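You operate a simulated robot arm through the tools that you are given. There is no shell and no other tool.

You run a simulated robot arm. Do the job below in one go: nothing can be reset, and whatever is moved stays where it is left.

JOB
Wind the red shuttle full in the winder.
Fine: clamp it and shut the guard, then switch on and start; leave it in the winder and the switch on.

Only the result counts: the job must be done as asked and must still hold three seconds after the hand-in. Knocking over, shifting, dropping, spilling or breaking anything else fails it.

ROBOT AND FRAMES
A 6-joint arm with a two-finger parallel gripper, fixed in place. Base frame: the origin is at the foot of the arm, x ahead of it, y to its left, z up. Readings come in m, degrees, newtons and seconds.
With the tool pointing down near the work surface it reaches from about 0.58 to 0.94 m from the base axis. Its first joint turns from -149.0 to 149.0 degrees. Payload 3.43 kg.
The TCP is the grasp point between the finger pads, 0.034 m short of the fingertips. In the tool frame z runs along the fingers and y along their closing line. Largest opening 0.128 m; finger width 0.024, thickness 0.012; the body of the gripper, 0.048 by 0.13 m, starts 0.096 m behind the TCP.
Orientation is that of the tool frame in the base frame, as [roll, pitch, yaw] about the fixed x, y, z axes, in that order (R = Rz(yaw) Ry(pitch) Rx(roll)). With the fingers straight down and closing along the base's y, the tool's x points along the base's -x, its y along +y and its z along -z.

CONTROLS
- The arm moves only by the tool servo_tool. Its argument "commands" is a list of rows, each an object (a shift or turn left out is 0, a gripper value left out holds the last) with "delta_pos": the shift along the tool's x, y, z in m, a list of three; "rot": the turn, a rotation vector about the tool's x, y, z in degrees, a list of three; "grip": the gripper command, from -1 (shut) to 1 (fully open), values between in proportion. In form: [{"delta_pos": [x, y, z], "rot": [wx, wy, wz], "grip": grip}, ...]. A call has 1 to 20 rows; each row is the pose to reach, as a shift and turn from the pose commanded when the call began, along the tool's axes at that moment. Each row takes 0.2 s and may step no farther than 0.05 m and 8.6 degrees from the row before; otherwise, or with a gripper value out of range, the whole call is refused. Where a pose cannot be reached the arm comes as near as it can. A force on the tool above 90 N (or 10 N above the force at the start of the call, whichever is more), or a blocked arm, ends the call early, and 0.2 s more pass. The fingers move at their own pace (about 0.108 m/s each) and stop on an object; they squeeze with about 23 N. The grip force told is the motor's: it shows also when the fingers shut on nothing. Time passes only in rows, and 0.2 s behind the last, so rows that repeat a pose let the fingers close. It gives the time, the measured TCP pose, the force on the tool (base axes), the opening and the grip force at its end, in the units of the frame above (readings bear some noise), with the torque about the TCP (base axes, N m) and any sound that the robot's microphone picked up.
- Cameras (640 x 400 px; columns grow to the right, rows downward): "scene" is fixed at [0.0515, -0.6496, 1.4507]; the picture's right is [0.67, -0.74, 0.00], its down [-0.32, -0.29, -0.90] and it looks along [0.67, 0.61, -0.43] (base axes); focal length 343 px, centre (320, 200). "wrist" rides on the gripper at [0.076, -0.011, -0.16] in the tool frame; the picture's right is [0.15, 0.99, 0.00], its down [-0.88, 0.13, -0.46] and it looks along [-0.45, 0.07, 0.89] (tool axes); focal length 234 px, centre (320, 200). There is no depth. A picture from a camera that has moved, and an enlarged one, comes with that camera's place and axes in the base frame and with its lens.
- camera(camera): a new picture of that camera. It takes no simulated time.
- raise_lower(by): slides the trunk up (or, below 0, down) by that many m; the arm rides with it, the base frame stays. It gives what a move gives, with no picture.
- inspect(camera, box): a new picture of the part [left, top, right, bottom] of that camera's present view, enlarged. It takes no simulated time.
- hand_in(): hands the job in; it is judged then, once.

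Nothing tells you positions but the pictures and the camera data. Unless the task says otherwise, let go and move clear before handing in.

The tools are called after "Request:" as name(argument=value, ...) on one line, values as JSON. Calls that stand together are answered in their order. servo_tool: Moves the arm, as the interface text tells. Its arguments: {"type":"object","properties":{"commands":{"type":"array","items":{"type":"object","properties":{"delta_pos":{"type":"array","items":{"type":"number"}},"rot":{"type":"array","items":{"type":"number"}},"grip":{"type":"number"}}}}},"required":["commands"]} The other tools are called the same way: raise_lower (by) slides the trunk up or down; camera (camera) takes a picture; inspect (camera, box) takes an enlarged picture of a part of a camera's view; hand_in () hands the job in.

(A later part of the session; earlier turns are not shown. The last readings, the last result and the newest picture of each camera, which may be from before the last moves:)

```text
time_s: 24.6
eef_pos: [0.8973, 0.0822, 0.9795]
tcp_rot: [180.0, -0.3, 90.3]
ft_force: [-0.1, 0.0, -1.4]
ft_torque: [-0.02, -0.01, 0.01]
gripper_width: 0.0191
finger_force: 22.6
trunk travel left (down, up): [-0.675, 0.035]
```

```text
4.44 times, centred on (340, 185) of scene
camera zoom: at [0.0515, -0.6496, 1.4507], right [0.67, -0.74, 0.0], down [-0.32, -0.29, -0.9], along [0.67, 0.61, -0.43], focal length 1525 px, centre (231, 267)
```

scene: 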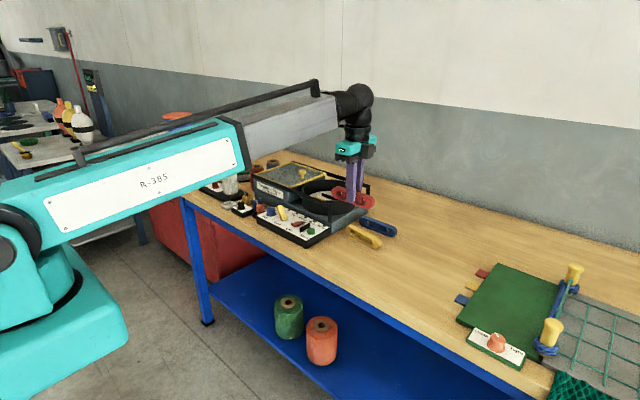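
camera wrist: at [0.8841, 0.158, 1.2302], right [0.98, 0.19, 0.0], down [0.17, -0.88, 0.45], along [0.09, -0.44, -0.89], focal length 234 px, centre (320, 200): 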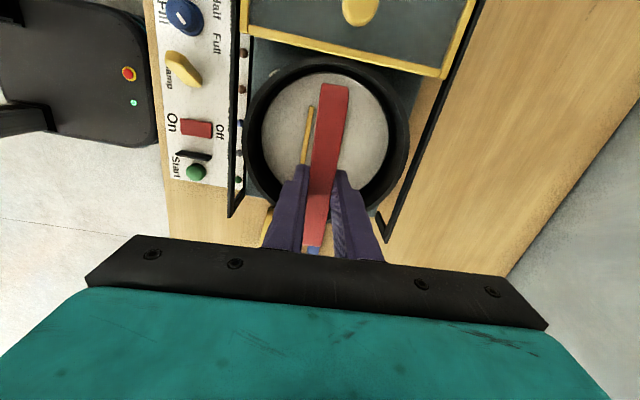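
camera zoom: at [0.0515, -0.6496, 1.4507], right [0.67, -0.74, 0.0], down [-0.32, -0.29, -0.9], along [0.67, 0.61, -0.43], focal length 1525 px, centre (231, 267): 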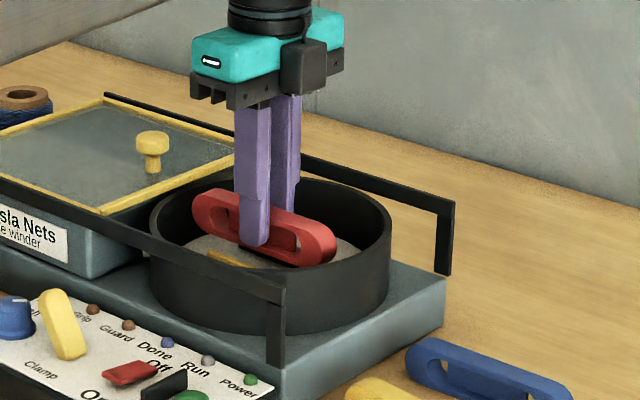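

Centred between jaws. I lower in small steps watching the force.

Request:
servo_tool(commands=[{"delta_pos": [0.001, 0.001, 0.003]}, {"delta_pos": [0.001, 0.001, 0.006]}, {"delta_pos": [0.001, 0.001, 0.006]}])

Request:
servo_tool(commands=[{"delta_pos": [0, 0, 0.002]}, {"delta_pos": [0, 0, 0.002]}])

Request:
servo_tool(commands=[{"delta_pos": [0, 0, 0.002]}, {"delta_pos": [0, 0, 0.002]}])

```text
time_s: 25.4
eef_pos: [0.8997, 0.0846, 0.9722]
tcp_rot: [-179.9, -0.3, 90.3]
ft_force: [-0.1, -0.2, -0.7]
ft_torque: [-0.03, -0.03, 0.02]
gripper_width: 0.0191
finger_force: 22.4
trunk travel left (down, up): [-0.675, 0.035]
```

```text
time_s: 26.0
eef_pos: [0.899, 0.0849, 0.9701]
tcp_rot: [180.0, -0.4, 90.2]
ft_force: [0.1, 0.0, -0.3]
ft_torque: [0.01, 0.0, 0.02]
gripper_width: 0.0192
finger_force: 23.2
trunk travel left (down, up): [-0.675, 0.035]
```

```text
time_s: 26.6
eef_pos: [0.8993, 0.084, 0.9685]
tcp_rot: [179.9, -0.4, 90.3]
ft_force: [-0.7, -0.5, -0.5]
ft_torque: [-0.01, 0.0, -0.02]
gripper_width: 0.019
finger_force: 22.6
trunk travel left (down, up): [-0.675, 0.035]
```

No contact yet; view and continue in 2 mm steps.

Request:
servo_tool(commands=[{"delta_pos": [0, 0, 0.002]}, {"delta_pos": [0, 0, 0.002]}])

Request:
inspect(camera="scene", box=[310, 160, 370, 210])

Request:
inspect(camera="wrist", box=[230, 30, 430, 260])

```text
time_s: 27.2
eef_pos: [0.8986, 0.0825, 0.9655]
tcp_rot: [-180.0, -0.3, 90.4]
ft_force: [0.7, -0.3, -0.2]
ft_torque: [-0.04, -0.02, -0.01]
gripper_width: 0.0188
finger_force: 22.6
trunk travel left (down, up): [-0.675, 0.035]
```

```text
8.00 times, centred on (340, 185) of scene
camera zoom: at [0.0515, -0.6496, 1.4507], right [0.67, -0.74, 0.0], down [-0.32, -0.29, -0.9], along [0.67, 0.61, -0.43], focal length 2744 px, centre (160, 320)
```

zoom: 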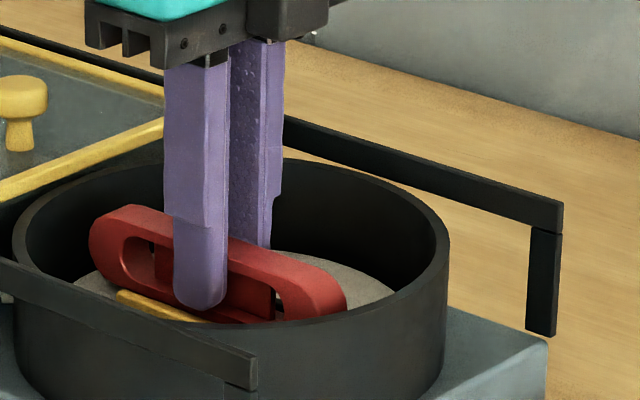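

```text
1.74 times, centred on (330, 145) of wrist
camera zoom: at [0.8879, 0.1602, 1.1262], right [0.99, 0.15, 0.0], down [0.14, -0.88, 0.45], along [0.07, -0.45, -0.89], focal length 407 px, centre (303, 296)
```

zoom: 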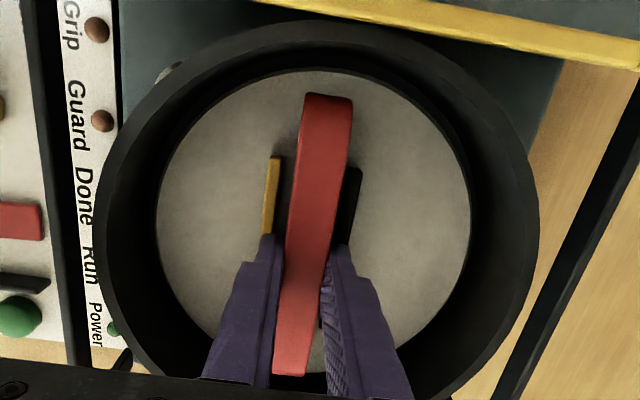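

Still no contact; continue in 2 mm steps.

Request:
servo_tool(commands=[{"delta_pos": [0.001, 0, 0.002]}, {"delta_pos": [0.001, 0, 0.002]}])

Request:
servo_tool(commands=[{"delta_pos": [0, 0, 0.002]}, {"delta_pos": [0, 0, 0.002]}])

Request:
inspect(camera="scene", box=[310, 160, 370, 210])

```text
time_s: 27.8
eef_pos: [0.8995, 0.0857, 0.9654]
tcp_rot: [180.0, -0.2, 90.3]
ft_force: [0.2, 0.9, -1.0]
ft_torque: [0.01, 0.01, -0.02]
gripper_width: 0.0189
finger_force: 23.0
trunk travel left (down, up): [-0.675, 0.035]
```

```text
time_s: 28.4
eef_pos: [0.8992, 0.0861, 0.9628]
tcp_rot: [180.0, -0.3, 90.4]
ft_force: [0.1, 0.1, -1.4]
ft_torque: [0.02, -0.02, 0.01]
gripper_width: 0.0189
finger_force: 22.7
trunk travel left (down, up): [-0.675, 0.035]
```

```text
8.00 times, centred on (340, 185) of scene
camera zoom: at [0.0515, -0.6496, 1.4507], right [0.67, -0.74, 0.0], down [-0.32, -0.29, -0.9], along [0.67, 0.61, -0.43], focal length 2744 px, centre (160, 320)
```

zoom: 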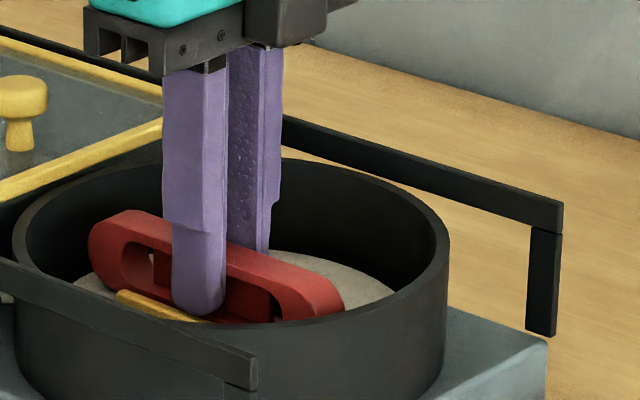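

Request:
servo_tool(commands=[{"delta_pos": [0, 0, 0.0015]}, {"delta_pos": [0, 0, 0.0015]}])

Request:
servo_tool(commands=[{"delta_pos": [0, 0, 0.0015]}, {"delta_pos": [0, 0, 0.0015]}])

Request:
inspect(camera="scene", box=[310, 160, 370, 210])

Request:
inspect(camera="wrist", box=[260, 60, 400, 240])

```text
time_s: 29.0
eef_pos: [0.8993, 0.0859, 0.9615]
tcp_rot: [180.0, -0.3, 90.3]
ft_force: [1.4, 0.3, 3.1]
ft_torque: [0.01, -0.1, 0.01]
gripper_width: 0.0192
finger_force: 22.9
trunk travel left (down, up): [-0.675, 0.035]
```

```text
time_s: 29.6
eef_pos: [0.9004, 0.0851, 0.9613]
tcp_rot: [179.7, -0.2, 90.3]
ft_force: [6.2, 2.6, 15.0]
ft_torque: [-0.05, -0.35, 0.02]
gripper_width: 0.0192
finger_force: 23.4
trunk travel left (down, up): [-0.675, 0.035]
```

```text
8.00 times, centred on (340, 185) of scene
camera zoom: at [0.0515, -0.6496, 1.4507], right [0.67, -0.74, 0.0], down [-0.32, -0.29, -0.9], along [0.67, 0.61, -0.43], focal length 2744 px, centre (160, 320)
```

zoom: 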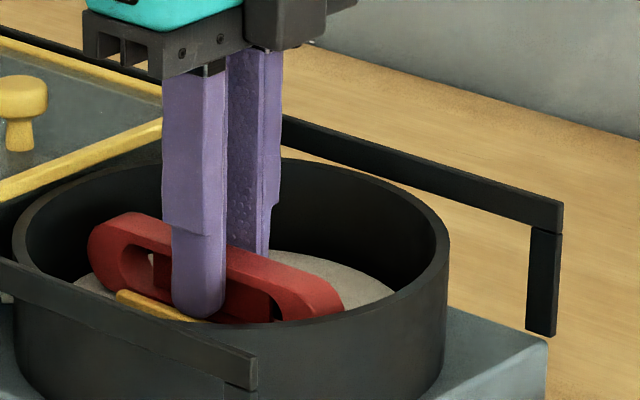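

```text
2.22 times, centred on (330, 150) of wrist
camera zoom: at [0.8873, 0.1611, 1.1219], right [0.99, 0.15, 0.0], down [0.13, -0.88, 0.45], along [0.07, -0.45, -0.89], focal length 520 px, centre (298, 311)
```

zoom: 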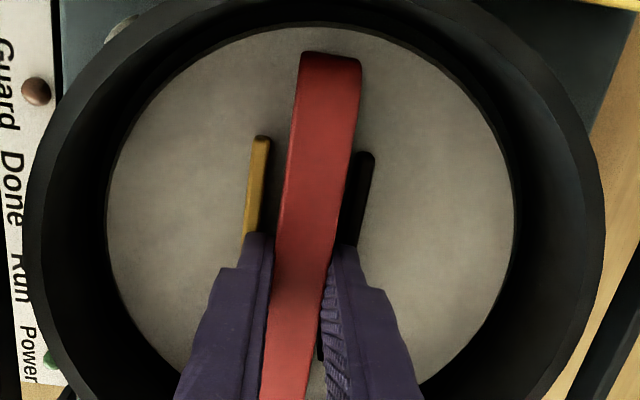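

Contact at 15 N: the shuttle is seated (or the tips meet the jaw tops). I relieve 1 mm and open the fingers gently.

Request:
servo_tool(commands=[{"delta_pos": [0, -0.0005, -0.001]}, {"delta_pos": [0, -0.0005, -0.001], "grip": -0.6}, {"delta_pos": [0, -0.0005, -0.001], "grip": -0.3}, {"delta_pos": [0, -0.0005, -0.001], "grip": -0.3}, {"delta_pos": [0, -0.0005, -0.001], "grip": -0.3}])

Request:
inspect(camera="wrist", box=[260, 60, 400, 240])

Request:
inspect(camera="scene", box=[310, 160, 370, 210])

```text
time_s: 30.8
eef_pos: [0.8979, 0.084, 0.9617]
tcp_rot: [180.0, -0.3, 90.3]
ft_force: [-5.4, -0.2, 12.4]
ft_torque: [-0.15, -0.11, -0.02]
gripper_width: 0.0417
finger_force: 0.0
trunk travel left (down, up): [-0.675, 0.035]
```

```text
2.22 times, centred on (330, 150) of wrist
camera zoom: at [0.8855, 0.1605, 1.122], right [0.99, 0.15, 0.0], down [0.13, -0.88, 0.45], along [0.07, -0.45, -0.89], focal length 520 px, centre (298, 311)
```

zoom: 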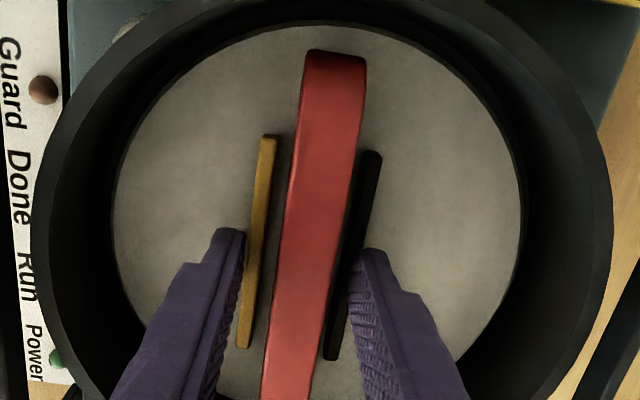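

```text
8.00 times, centred on (340, 185) of scene
camera zoom: at [0.0515, -0.6496, 1.4507], right [0.67, -0.74, 0.0], down [-0.32, -0.29, -0.9], along [0.67, 0.61, -0.43], focal length 2744 px, centre (160, 320)
```

zoom: 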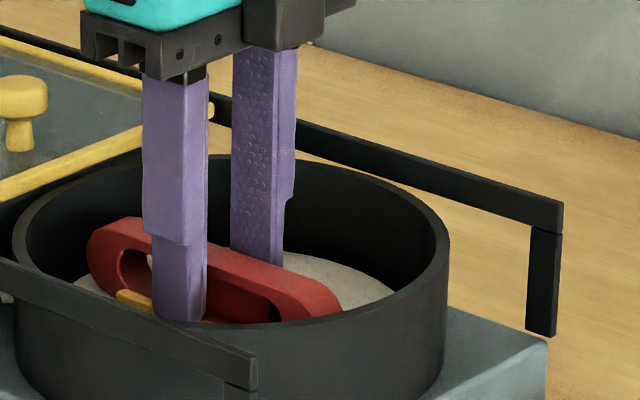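

The shuttle is released between the jaws, upright. I lift straight up.

Request:
servo_tool(commands=[{"delta_pos": [0, 0, -0.004]}, {"delta_pos": [0, 0, -0.015]}, {"delta_pos": [0, 0, -0.035]}, {"delta_pos": [0, 0, -0.06]}, {"delta_pos": [0, 0, -0.085]}, {"delta_pos": [0, 0, -0.1]}, {"delta_pos": [0, 0, -0.105]}, {"delta_pos": [0, 0, -0.105]}])

Request:
camera(camera="wrist")

Request:
inspect(camera="wrist", box=[230, 50, 430, 260])

Request:
inspect(camera="scene", box=[240, 150, 380, 250])

```text
time_s: 32.6
eef_pos: [0.899, 0.086, 1.0646]
tcp_rot: [179.9, -0.3, 90.3]
ft_force: [-0.9, -0.6, 0.8]
ft_torque: [-0.03, -0.03, 0.01]
gripper_width: 0.0446
finger_force: 0.0
trunk travel left (down, up): [-0.675, 0.035]
```

```text
taken
camera wrist: at [0.8881, 0.1616, 1.2249], right [0.99, 0.15, 0.0], down [0.14, -0.88, 0.45], along [0.07, -0.45, -0.89], focal length 234 px, centre (320, 200)
```

wrist: 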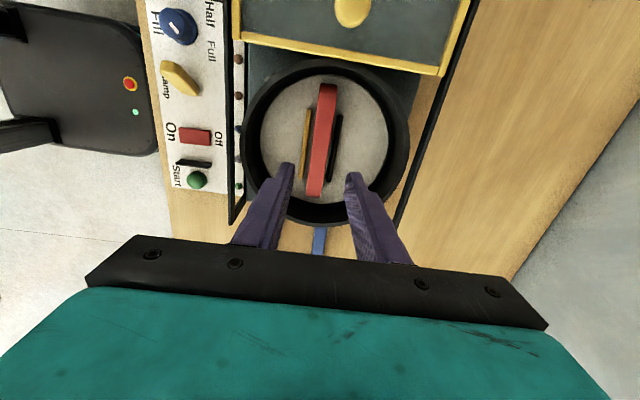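

```text
1.90 times, centred on (330, 155) of wrist
camera zoom: at [0.8881, 0.1616, 1.2249], right [0.99, 0.15, 0.0], down [0.14, -0.88, 0.45], along [0.07, -0.45, -0.89], focal length 446 px, centre (301, 286)
```

zoom: 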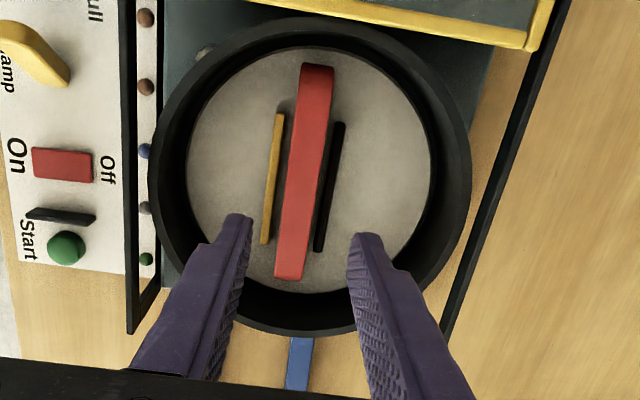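

```text
4.00 times, centred on (310, 200) of scene
camera zoom: at [0.0515, -0.6496, 1.4507], right [0.67, -0.74, 0.0], down [-0.32, -0.29, -0.9], along [0.67, 0.61, -0.43], focal length 1372 px, centre (360, 200)
```

zoom: 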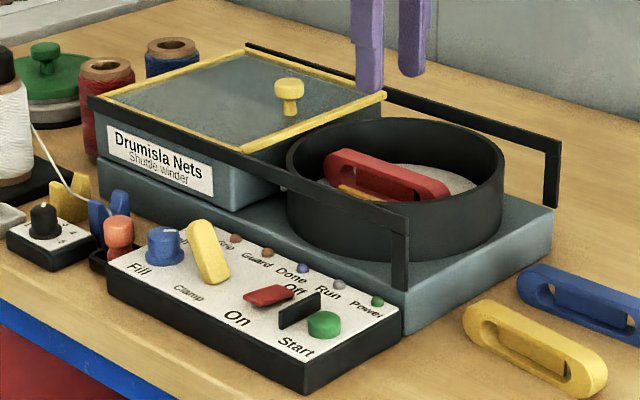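

The shuttle sits well between the jaws. Now I study the clamp lever more closely.

Request:
inspect(camera="wrist", box=[140, 0, 260, 110])

Request:
inspect(camera="scene", box=[260, 195, 320, 240])

```text
3.64 times, centred on (200, 55) of wrist
camera zoom: at [0.8881, 0.1616, 1.2249], right [0.99, 0.15, 0.0], down [0.14, -0.88, 0.45], along [0.07, -0.45, -0.89], focal length 852 px, centre (756, 727)
```

zoom: 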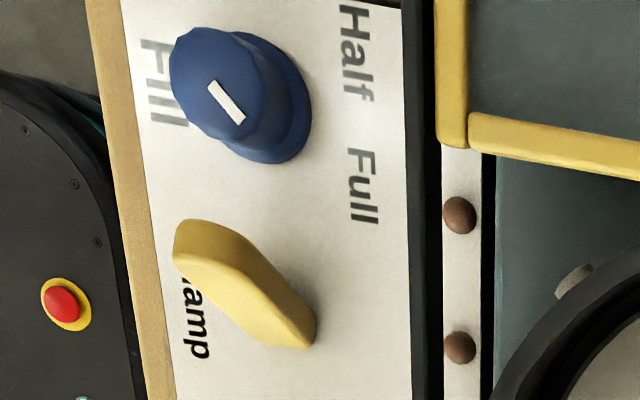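

```text
8.89 times, centred on (290, 218) of scene
camera zoom: at [0.0515, -0.6496, 1.4507], right [0.67, -0.74, 0.0], down [-0.32, -0.29, -0.9], along [0.67, 0.61, -0.43], focal length 3049 px, centre (587, 44)
```

zoom: 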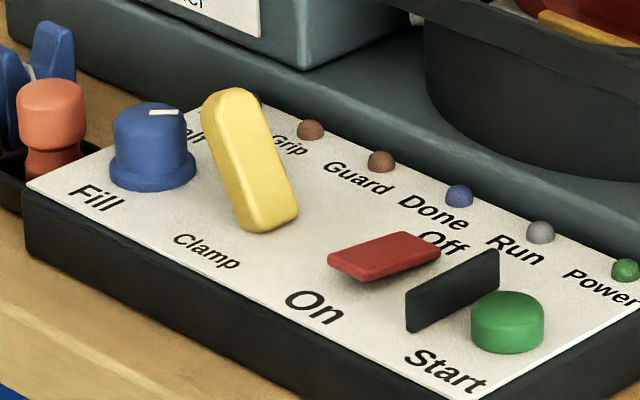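

Lever: base ≈ (0.724, 0.122, 0.888), tip ≈ (0.732, 0.150, 0.943), leaning to +y. I will push the tip over toward -y with closed fingers from the +y side. First move above that spot.

Request:
servo_tool(commands=[{"delta_pos": [0.003, -0.006, 0], "grip": -1}, {"delta_pos": [0.012, -0.022, 0]}, {"delta_pos": [0.025, -0.047, 0]}, {"delta_pos": [0.04, -0.075, 0]}, {"delta_pos": [0.055, -0.103, 0]}, {"delta_pos": [0.07, -0.131, 0]}, {"delta_pos": [0.082, -0.153, 0]}, {"delta_pos": [0.089, -0.167, 0]}, {"delta_pos": [0.091, -0.1705, 0]}, {"delta_pos": [0.091, -0.1705, 0]}])

Request:
inspect(camera="scene", box=[240, 150, 360, 250])

Request:
inspect(camera="wrist", box=[240, 40, 420, 250])

```text
time_s: 34.8
eef_pos: [0.7243, 0.1744, 1.0666]
tcp_rot: [180.0, -0.3, 90.3]
ft_force: [0.1, 0.3, 0.0]
ft_torque: [-0.01, 0.01, 0.01]
gripper_width: 0.0
finger_force: 22.8
trunk travel left (down, up): [-0.675, 0.035]
```

```text
4.00 times, centred on (300, 200) of scene
camera zoom: at [0.0515, -0.6496, 1.4507], right [0.67, -0.74, 0.0], down [-0.32, -0.29, -0.9], along [0.67, 0.61, -0.43], focal length 1372 px, centre (400, 200)
```

zoom: 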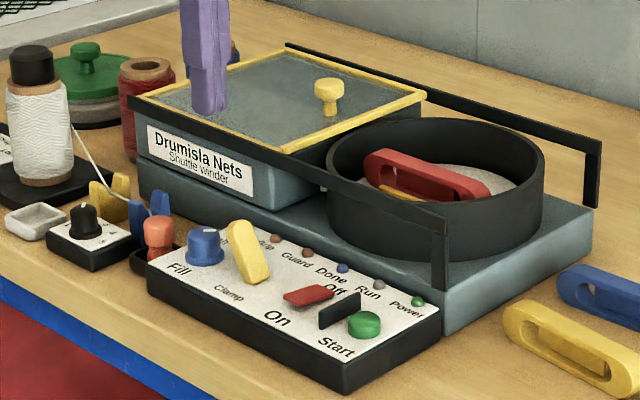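

```text
1.90 times, centred on (330, 145) of wrist
camera zoom: at [0.7133, 0.2502, 1.2257], right [0.99, 0.15, 0.0], down [0.13, -0.88, 0.45], along [0.07, -0.45, -0.89], focal length 446 px, centre (301, 305)
```

zoom: 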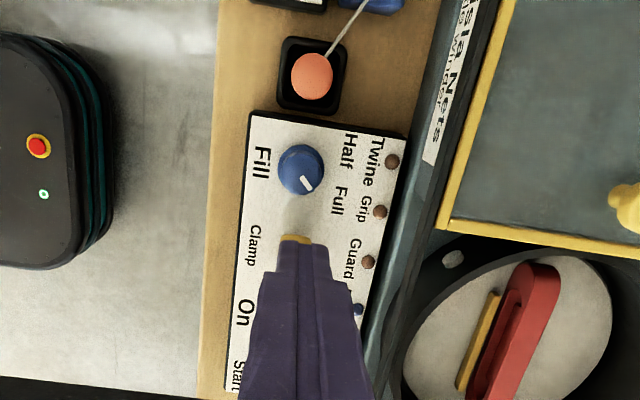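

Descend to near pushing height and check the clearance to dial and lever.

Request:
servo_tool(commands=[{"delta_pos": [0.001, 0.004, 0.005]}, {"delta_pos": [0.001, 0.004, 0.02]}, {"delta_pos": [0.001, 0.004, 0.045]}, {"delta_pos": [0.001, 0.004, 0.07]}, {"delta_pos": [0.001, 0.004, 0.083]}, {"delta_pos": [0.001, 0.004, 0.087]}, {"delta_pos": [0.001, 0.004, 0.087]}])

Request:
inspect(camera="scene", box=[250, 180, 330, 240])

Request:
inspect(camera="wrist", box=[260, 60, 400, 220])

```text
time_s: 36.4
eef_pos: [0.731, 0.1762, 0.98]
tcp_rot: [179.9, -0.3, 90.3]
ft_force: [-0.6, 0.6, 0.0]
ft_torque: [0.02, -0.01, -0.03]
gripper_width: 0.0
finger_force: 23.2
trunk travel left (down, up): [-0.675, 0.035]
```

```text
6.67 times, centred on (290, 210) of scene
camera zoom: at [0.0515, -0.6496, 1.4507], right [0.67, -0.74, 0.0], down [-0.32, -0.29, -0.9], along [0.67, 0.61, -0.43], focal length 2287 px, centre (520, 133)
```

zoom: 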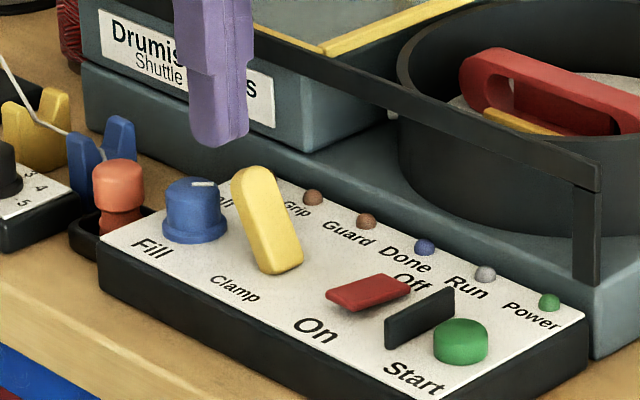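

```text
2.50 times, centred on (330, 140) of wrist
camera zoom: at [0.7191, 0.2523, 1.1395], right [0.99, 0.15, 0.0], down [0.14, -0.88, 0.45], along [0.07, -0.45, -0.89], focal length 585 px, centre (295, 350)
```

zoom: 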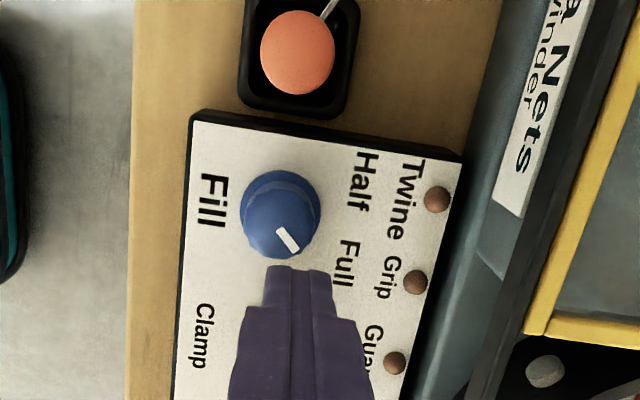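

Clear of the dial. I lower to pushing height (tips ≈0.927).

Request:
servo_tool(commands=[{"delta_pos": [0.001, 0, 0.006]}, {"delta_pos": [0.001, 0, 0.014]}, {"delta_pos": [0.001, 0, 0.019]}, {"delta_pos": [0.001, 0, 0.019]}])

Request:
inspect(camera="scene", box=[250, 180, 330, 240])

Request:
inspect(camera="wrist", box=[260, 60, 400, 220])

```text
time_s: 37.4
eef_pos: [0.731, 0.1789, 0.9602]
tcp_rot: [180.0, -0.3, 90.3]
ft_force: [0.2, 0.5, 0.0]
ft_torque: [0.01, 0.0, 0.0]
gripper_width: 0.0
finger_force: 22.9
trunk travel left (down, up): [-0.675, 0.035]
```

```text
6.67 times, centred on (290, 210) of scene
camera zoom: at [0.0515, -0.6496, 1.4507], right [0.67, -0.74, 0.0], down [-0.32, -0.29, -0.9], along [0.67, 0.61, -0.43], focal length 2287 px, centre (520, 133)
```

zoom: 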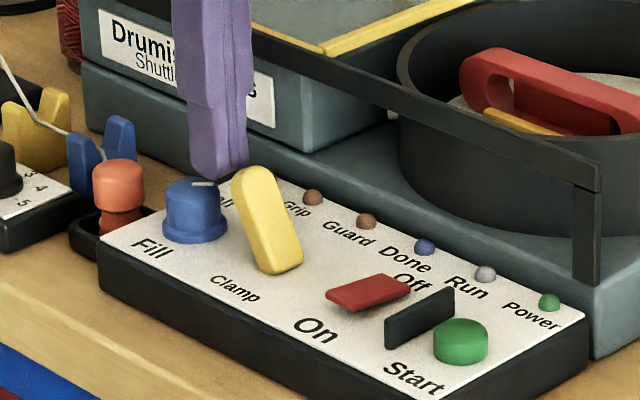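

```text
2.50 times, centred on (330, 140) of wrist
camera zoom: at [0.7196, 0.2543, 1.1207], right [0.99, 0.15, 0.0], down [0.14, -0.88, 0.45], along [0.07, -0.45, -0.89], focal length 585 px, centre (295, 350)
```

zoom: 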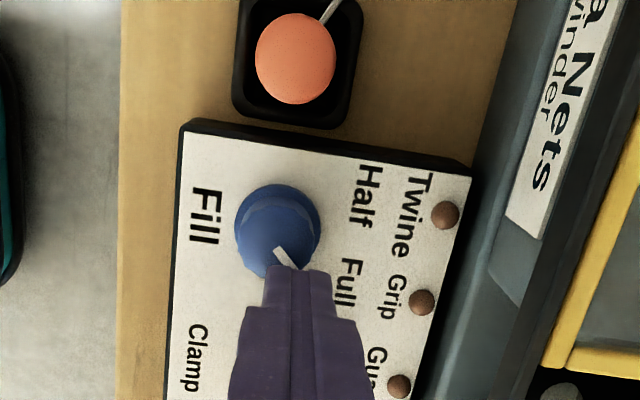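

Tips are at the +y side of the lever. Push slowly toward -y.

Request:
servo_tool(commands=[{"delta_pos": [-0.006, 0, 0]}, {"delta_pos": [-0.014, 0, 0]}, {"delta_pos": [-0.022, 0, 0]}, {"delta_pos": [-0.03, 0, 0]}, {"delta_pos": [-0.036, 0, 0]}, {"delta_pos": [-0.036, 0, 0]}])

Request:
inspect(camera="scene", box=[250, 180, 330, 240])

```text
time_s: 38.8
eef_pos: [0.7319, 0.1421, 0.9607]
tcp_rot: [180.0, -0.2, 90.3]
ft_force: [-0.1, 0.9, 0.3]
ft_torque: [0.01, 0.01, 0.01]
gripper_width: 0.0
finger_force: 23.2
trunk travel left (down, up): [-0.675, 0.035]
```

```text
6.67 times, centred on (290, 210) of scene
camera zoom: at [0.0515, -0.6496, 1.4507], right [0.67, -0.74, 0.0], down [-0.32, -0.29, -0.9], along [0.67, 0.61, -0.43], focal length 2287 px, centre (520, 133)
```

zoom: 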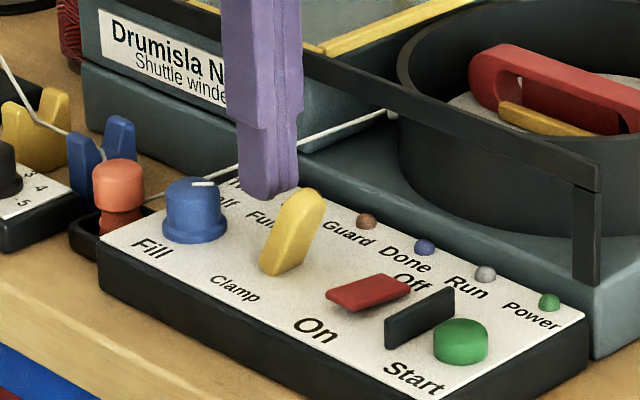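

The lever snapped over; a yellow jaw now presses against the shuttle and the twine runs to the drum. I raise clear and check.

Request:
servo_tool(commands=[{"delta_pos": [0.003, 0, -0.006]}, {"delta_pos": [0.003, 0, -0.025]}, {"delta_pos": [0.003, 0, -0.055]}, {"delta_pos": [0.003, 0, -0.08]}, {"delta_pos": [0.003, 0, -0.095]}, {"delta_pos": [0.003, 0, -0.1]}, {"delta_pos": [0.003, 0, -0.1]}])

Request:
camera(camera="wrist")

Request:
inspect(camera="scene", box=[250, 160, 380, 240])

Request:
inspect(camera="wrist", box=[400, 40, 620, 240])

```text
time_s: 40.4
eef_pos: [0.7337, 0.1439, 1.0613]
tcp_rot: [-179.9, -0.3, 90.3]
ft_force: [0.4, -0.4, 0.0]
ft_torque: [-0.01, -0.03, -0.02]
gripper_width: 0.0001
finger_force: 22.8
trunk travel left (down, up): [-0.675, 0.035]
```

```text
taken
camera wrist: at [0.7233, 0.2195, 1.2211], right [0.99, 0.15, 0.0], down [0.14, -0.88, 0.45], along [0.07, -0.45, -0.89], focal length 234 px, centre (320, 200)
```

wrist: 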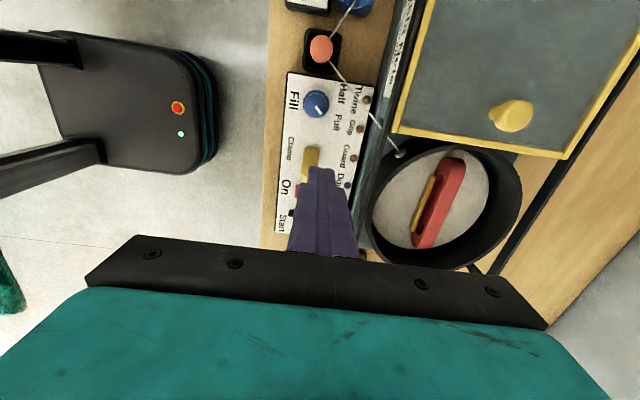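

```text
4.92 times, centred on (315, 200) of scene
camera zoom: at [0.0515, -0.6496, 1.4507], right [0.67, -0.74, 0.0], down [-0.32, -0.29, -0.9], along [0.67, 0.61, -0.43], focal length 1689 px, centre (345, 200)
```

zoom: 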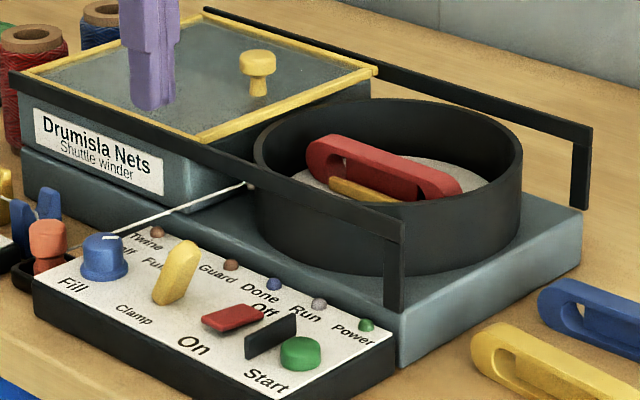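

```text
2.00 times, centred on (510, 140) of wrist
camera zoom: at [0.7233, 0.2195, 1.2211], right [0.99, 0.15, 0.0], down [0.14, -0.88, 0.45], along [0.07, -0.45, -0.89], focal length 468 px, centre (-60, 320)
```

zoom: 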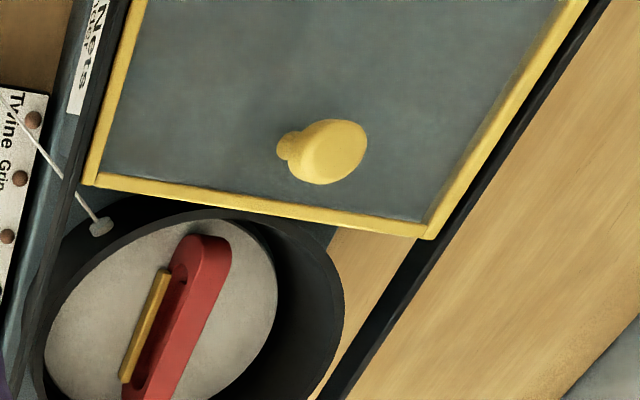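

Clamped. Guard surface ≈ z 0.96, knob ≈ (0.911, 0.219, top 0.99). I'll push the knob to -y with the outer finger (opening ~6 cm so TCP stays within reach). Move to behind the knob at +y, still high.

Request:
servo_tool(commands=[{"delta_pos": [0.004, 0.005, 0], "grip": -0.0625}, {"delta_pos": [0.015, 0.018, 0]}, {"delta_pos": [0.032, 0.04, 0]}, {"delta_pos": [0.052, 0.065, 0]}, {"delta_pos": [0.072, 0.09, 0]}, {"delta_pos": [0.092, 0.115, 0]}, {"delta_pos": [0.105, 0.132, 0]}, {"delta_pos": [0.112, 0.14, 0]}, {"delta_pos": [0.113, 0.141, 0]}, {"delta_pos": [0.113, 0.141, 0]}])

Request:
camera(camera="wrist")

Request:
inspect(camera="scene", box=[240, 120, 360, 220])

```text
time_s: 42.6
eef_pos: [0.8732, 0.2584, 1.0592]
tcp_rot: [180.0, -0.4, 90.3]
ft_force: [-0.5, 0.6, 0.1]
ft_torque: [0.02, -0.01, 0.01]
gripper_width: 0.0601
finger_force: 0.1
trunk travel left (down, up): [-0.675, 0.035]
```

```text
taken
camera wrist: at [0.8609, 0.3346, 1.2196], right [0.99, 0.15, 0.0], down [0.13, -0.88, 0.45], along [0.07, -0.45, -0.89], focal length 234 px, centre (320, 200)
```

wrist: 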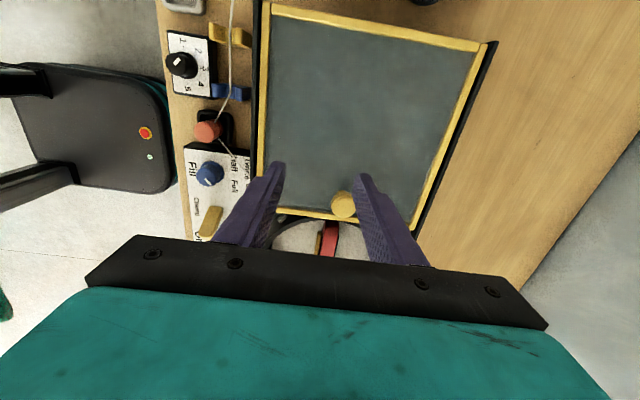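

```text
4.00 times, centred on (300, 170) of scene
camera zoom: at [0.0515, -0.6496, 1.4507], right [0.67, -0.74, 0.0], down [-0.32, -0.29, -0.9], along [0.67, 0.61, -0.43], focal length 1372 px, centre (400, 320)
```

zoom: 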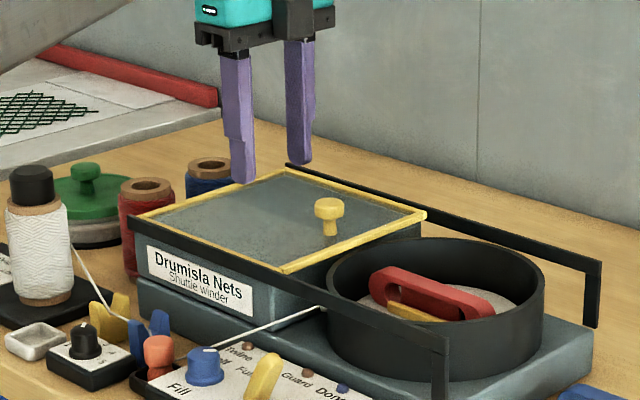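

Outer finger x≈0.909 lines up with the knob (0.907, 0.217). Lower to tips ≈0.975.

Request:
servo_tool(commands=[{"delta_pos": [0, 0, 0.006]}, {"delta_pos": [0, 0, 0.02]}, {"delta_pos": [0, 0, 0.037]}, {"delta_pos": [0, 0, 0.047]}, {"delta_pos": [0, 0, 0.05]}, {"delta_pos": [0, 0, 0.05]}])

Request:
inspect(camera="wrist", box=[220, 100, 440, 270])

Request:
inspect(camera="scene", box=[260, 140, 340, 200])

```text
time_s: 44.0
eef_pos: [0.8741, 0.2582, 1.011]
tcp_rot: [-179.9, -0.2, 90.2]
ft_force: [0.5, 0.0, 0.4]
ft_torque: [0.0, 0.0, 0.02]
gripper_width: 0.06
finger_force: 0.1
trunk travel left (down, up): [-0.675, 0.035]
```

```text
2.35 times, centred on (330, 185) of wrist
camera zoom: at [0.8628, 0.3336, 1.1702], right [0.99, 0.15, 0.0], down [0.13, -0.88, 0.45], along [0.07, -0.45, -0.89], focal length 551 px, centre (296, 235)
```

zoom: 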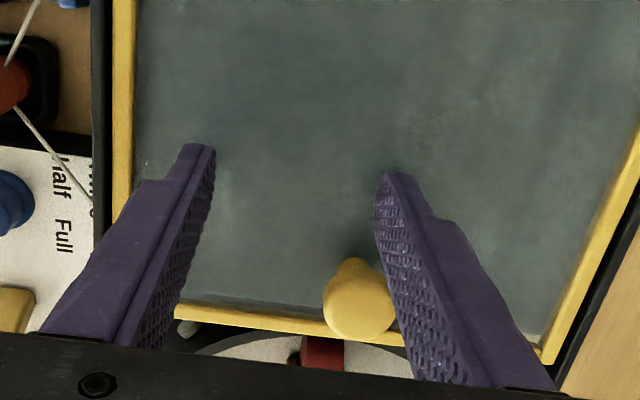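

```text
6.67 times, centred on (300, 170) of scene
camera zoom: at [0.0515, -0.6496, 1.4507], right [0.67, -0.74, 0.0], down [-0.32, -0.29, -0.9], along [0.67, 0.61, -0.43], focal length 2287 px, centre (453, 400)
```

zoom: 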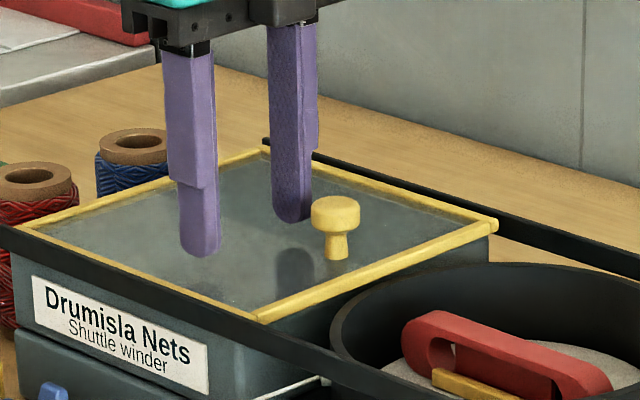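

Lower ~6 mm more and push the knob slowly toward -y.

Request:
servo_tool(commands=[{"delta_pos": [0, -0.002, 0.003]}, {"delta_pos": [0, -0.003, 0.006]}, {"delta_pos": [-0.006, -0.003, 0.006]}, {"delta_pos": [-0.014, -0.003, 0.006]}, {"delta_pos": [-0.022, -0.003, 0.006]}, {"delta_pos": [-0.03, -0.003, 0.006]}, {"delta_pos": [-0.038, -0.003, 0.006]}, {"delta_pos": [-0.046, -0.003, 0.006]}, {"delta_pos": [-0.052, -0.003, 0.006]}, {"delta_pos": [-0.052, -0.003, 0.006]}])

Request:
inspect(camera="wrist", box=[220, 100, 440, 270])

Request:
inspect(camera="scene", box=[260, 140, 380, 230])

```text
time_s: 46.2
eef_pos: [0.8692, 0.2065, 1.005]
tcp_rot: [-180.0, -0.3, 90.3]
ft_force: [-0.4, 0.6, 0.1]
ft_torque: [0.0, 0.03, 0.01]
gripper_width: 0.0602
finger_force: 0.0
trunk travel left (down, up): [-0.675, 0.035]
```

```text
2.35 times, centred on (330, 185) of wrist
camera zoom: at [0.8584, 0.2822, 1.1642], right [0.99, 0.15, 0.0], down [0.14, -0.88, 0.45], along [0.07, -0.45, -0.89], focal length 551 px, centre (296, 235)
```

zoom: 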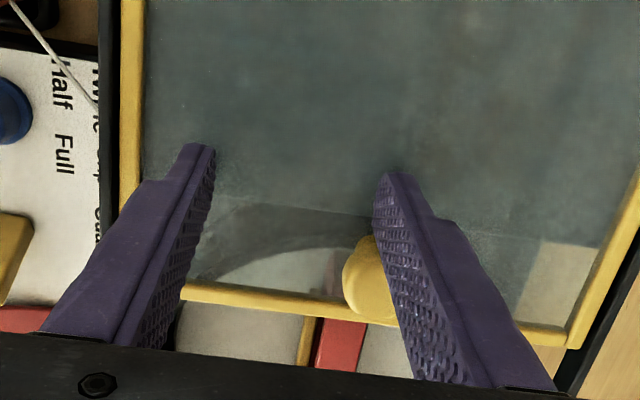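

```text
4.44 times, centred on (320, 185) of scene
camera zoom: at [0.0515, -0.6496, 1.4507], right [0.67, -0.74, 0.0], down [-0.32, -0.29, -0.9], along [0.67, 0.61, -0.43], focal length 1525 px, centre (320, 267)
```

zoom: 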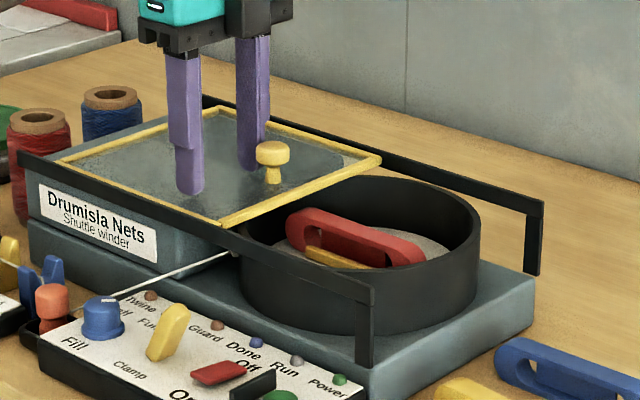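

The guard slides freely. Continue pushing.

Request:
servo_tool(commands=[{"delta_pos": [-0.004, 0.001, 0]}, {"delta_pos": [-0.012, 0.001, 0]}, {"delta_pos": [-0.022, 0.001, 0]}, {"delta_pos": [-0.032, 0.001, 0]}, {"delta_pos": [-0.042, 0.001, 0]}, {"delta_pos": [-0.052, 0.001, 0]}, {"delta_pos": [-0.062, 0.001, 0]}, {"delta_pos": [-0.072, 0.001, 0]}, {"delta_pos": [-0.082, 0.001, 0]}, {"delta_pos": [-0.092, 0.001, 0]}, {"delta_pos": [-0.102, 0.001, 0]}, {"delta_pos": [-0.11, 0.001, 0]}, {"delta_pos": [-0.115, 0.001, 0]}, {"delta_pos": [-0.115, 0.001, 0]}])

Request:
camera(camera="wrist")

Request:
inspect(camera="scene", box=[260, 140, 380, 230])

```text
time_s: 49.2
eef_pos: [0.8708, 0.0905, 1.0042]
tcp_rot: [179.9, -0.3, 90.2]
ft_force: [0.2, 0.0, -0.2]
ft_torque: [0.02, 0.02, -0.01]
gripper_width: 0.0597
finger_force: 0.0
trunk travel left (down, up): [-0.675, 0.035]
```

```text
taken
camera wrist: at [0.8603, 0.1666, 1.164], right [0.99, 0.15, 0.0], down [0.14, -0.88, 0.45], along [0.07, -0.45, -0.89], focal length 234 px, centre (320, 200)
```

wrist: 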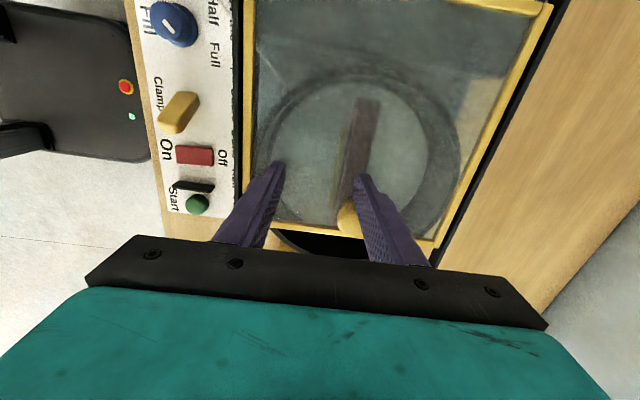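

```text
4.44 times, centred on (320, 185) of scene
camera zoom: at [0.0515, -0.6496, 1.4507], right [0.67, -0.74, 0.0], down [-0.32, -0.29, -0.9], along [0.67, 0.61, -0.43], focal length 1525 px, centre (320, 267)
```

zoom: 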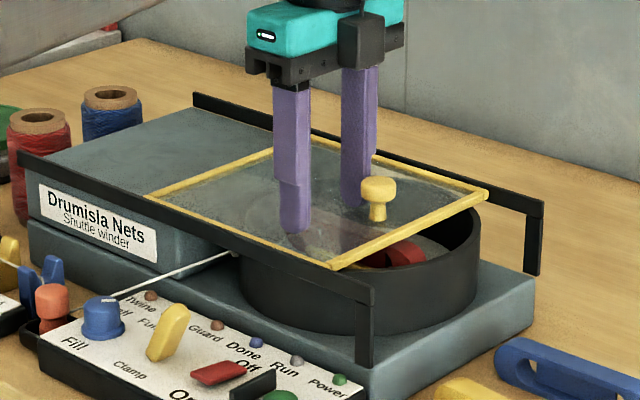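

About 5 cm remain. Push on in smaller steps until the stop.

Request:
servo_tool(commands=[{"delta_pos": [-0.004, 0, 0]}, {"delta_pos": [-0.01, 0, 0]}, {"delta_pos": [-0.016, 0, 0]}, {"delta_pos": [-0.022, 0, 0]}, {"delta_pos": [-0.028, 0, 0]}, {"delta_pos": [-0.033, 0, 0]}, {"delta_pos": [-0.036, 0, 0]}, {"delta_pos": [-0.036, 0, 0]}])

Request:
inspect(camera="scene", box=[260, 140, 380, 230])

```text
time_s: 51.0
eef_pos: [0.8711, 0.0555, 1.0034]
tcp_rot: [179.9, -0.4, 90.3]
ft_force: [0.6, 0.4, -0.3]
ft_torque: [-0.02, -0.04, 0.0]
gripper_width: 0.0603
finger_force: 0.4
trunk travel left (down, up): [-0.675, 0.035]
```

```text
4.44 times, centred on (320, 185) of scene
camera zoom: at [0.0515, -0.6496, 1.4507], right [0.67, -0.74, 0.0], down [-0.32, -0.29, -0.9], along [0.67, 0.61, -0.43], focal length 1525 px, centre (320, 267)
```

zoom: 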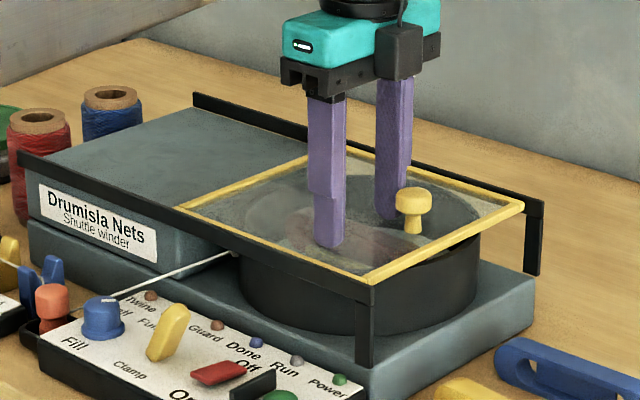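

Nearly at the rail ends; continue in 3 mm steps until I feel the stop.

Request:
servo_tool(commands=[{"delta_pos": [-0.003, 0, 0]}, {"delta_pos": [-0.006, 0, 0]}, {"delta_pos": [-0.009, 0, 0]}, {"delta_pos": [-0.009, 0, 0]}])

Request:
servo_tool(commands=[{"delta_pos": [-0.003, 0, 0]}, {"delta_pos": [-0.005, 0, 0]}, {"delta_pos": [-0.005, 0, 0]}])

Request:
inspect(camera="scene", box=[260, 140, 380, 230])

Request:
camera(camera="wrist")

```text
time_s: 52.0
eef_pos: [0.8712, 0.0462, 1.0043]
tcp_rot: [-180.0, -0.3, 90.4]
ft_force: [0.5, 0.1, 0.3]
ft_torque: [0.0, 0.01, 0.01]
gripper_width: 0.0598
finger_force: 0.0
trunk travel left (down, up): [-0.675, 0.035]
```

```text
time_s: 52.8
eef_pos: [0.8702, 0.0436, 1.0036]
tcp_rot: [179.9, -0.3, 90.4]
ft_force: [0.7, 6.3, 6.8]
ft_torque: [0.11, 0.22, 0.06]
gripper_width: 0.0597
finger_force: 0.0
trunk travel left (down, up): [-0.675, 0.035]
```

```text
4.44 times, centred on (320, 185) of scene
camera zoom: at [0.0515, -0.6496, 1.4507], right [0.67, -0.74, 0.0], down [-0.32, -0.29, -0.9], along [0.67, 0.61, -0.43], focal length 1525 px, centre (320, 267)
```

zoom: 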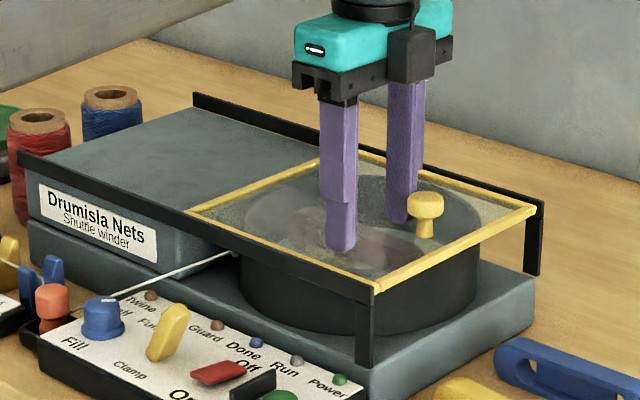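

```text
taken
camera wrist: at [0.8594, 0.1187, 1.1637], right [0.99, 0.15, 0.0], down [0.14, -0.88, 0.45], along [0.07, -0.45, -0.89], focal length 234 px, centre (320, 200)
```

wrist: 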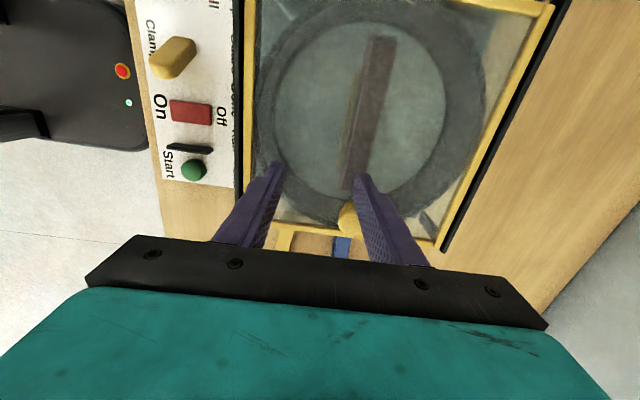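

The stop is felt (about 6 N). I press slightly more to be sure, then check.

Request:
servo_tool(commands=[{"delta_pos": [-0.0015, 0, 0]}, {"delta_pos": [-0.003, 0, 0]}, {"delta_pos": [-0.003, 0, 0]}])

Request:
servo_tool(commands=[{"delta_pos": [0.003, 0, 0]}, {"delta_pos": [0.01, 0, -0.002]}, {"delta_pos": [0.012, 0, -0.015]}, {"delta_pos": [0.012, 0, -0.035]}, {"delta_pos": [0.012, 0, -0.055]}, {"delta_pos": [0.012, 0, -0.06]}, {"delta_pos": [0.012, 0, -0.06]}])

Request:
inspect(camera="scene", box=[250, 150, 370, 250])

Request:
camera(camera="wrist")

```text
time_s: 53.6
eef_pos: [0.8717, 0.043, 1.0036]
tcp_rot: [-180.0, -0.5, 90.4]
ft_force: [0.2, 22.1, 9.1]
ft_torque: [0.28, -0.1, 0.78]
gripper_width: 0.06
finger_force: 0.0
trunk travel left (down, up): [-0.675, 0.035]
```

```text
time_s: 55.2
eef_pos: [0.8702, 0.0499, 1.0665]
tcp_rot: [-179.9, -0.3, 90.3]
ft_force: [1.1, 1.0, 0.7]
ft_torque: [0.02, 0.0, -0.02]
gripper_width: 0.0598
finger_force: 0.0
trunk travel left (down, up): [-0.675, 0.035]
```

```text
4.00 times, centred on (310, 200) of scene
camera zoom: at [0.0515, -0.6496, 1.4507], right [0.67, -0.74, 0.0], down [-0.32, -0.29, -0.9], along [0.67, 0.61, -0.43], focal length 1372 px, centre (360, 200)
```

zoom: 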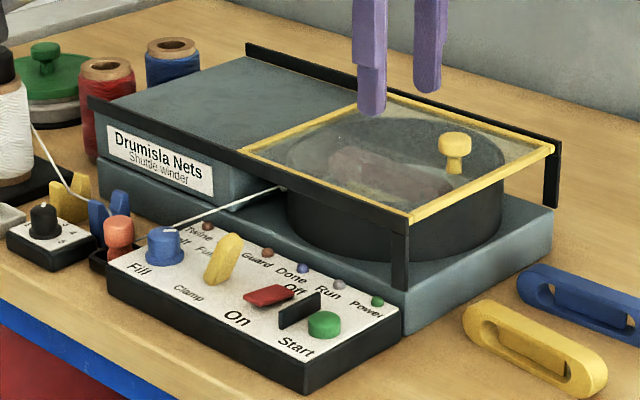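

```text
taken
camera wrist: at [0.8589, 0.1261, 1.2252], right [0.99, 0.15, 0.0], down [0.14, -0.88, 0.45], along [0.07, -0.45, -0.89], focal length 234 px, centre (320, 200)
```

wrist: 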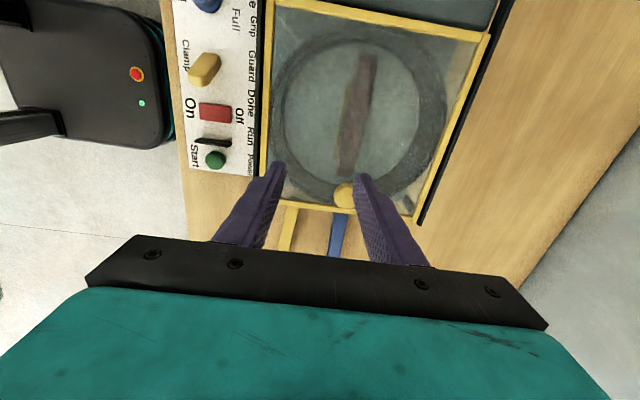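

The guard is fully shut. Next is the switch; I zoom on the panel from here to locate rocker and lever precisely.

Request:
inspect(camera="wrist", box=[165, 30, 285, 190])

Request:
inspect(camera="scene", box=[270, 200, 330, 250])

```text
2.50 times, centred on (225, 110) of wrist
camera zoom: at [0.8589, 0.1261, 1.2252], right [0.99, 0.15, 0.0], down [0.14, -0.88, 0.45], along [0.07, -0.45, -0.89], focal length 585 px, centre (558, 425)
```

zoom: 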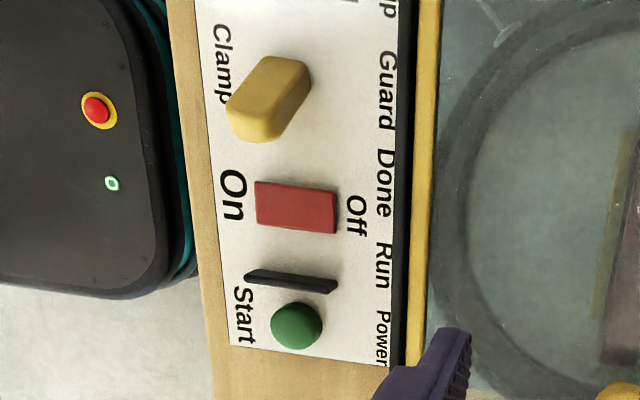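

```text
8.00 times, centred on (300, 225) of scene
camera zoom: at [0.0515, -0.6496, 1.4507], right [0.67, -0.74, 0.0], down [-0.32, -0.29, -0.9], along [0.67, 0.61, -0.43], focal length 2744 px, centre (480, 0)
```

zoom: 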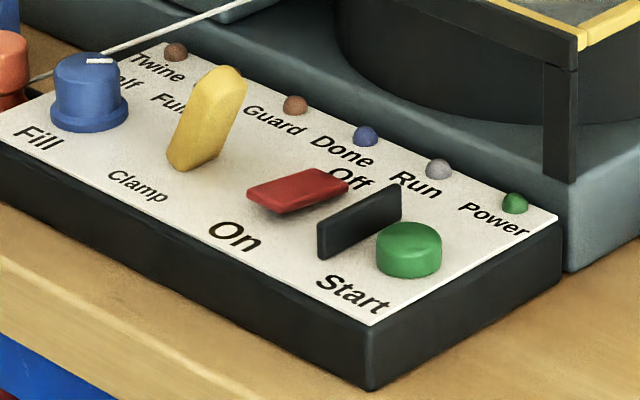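

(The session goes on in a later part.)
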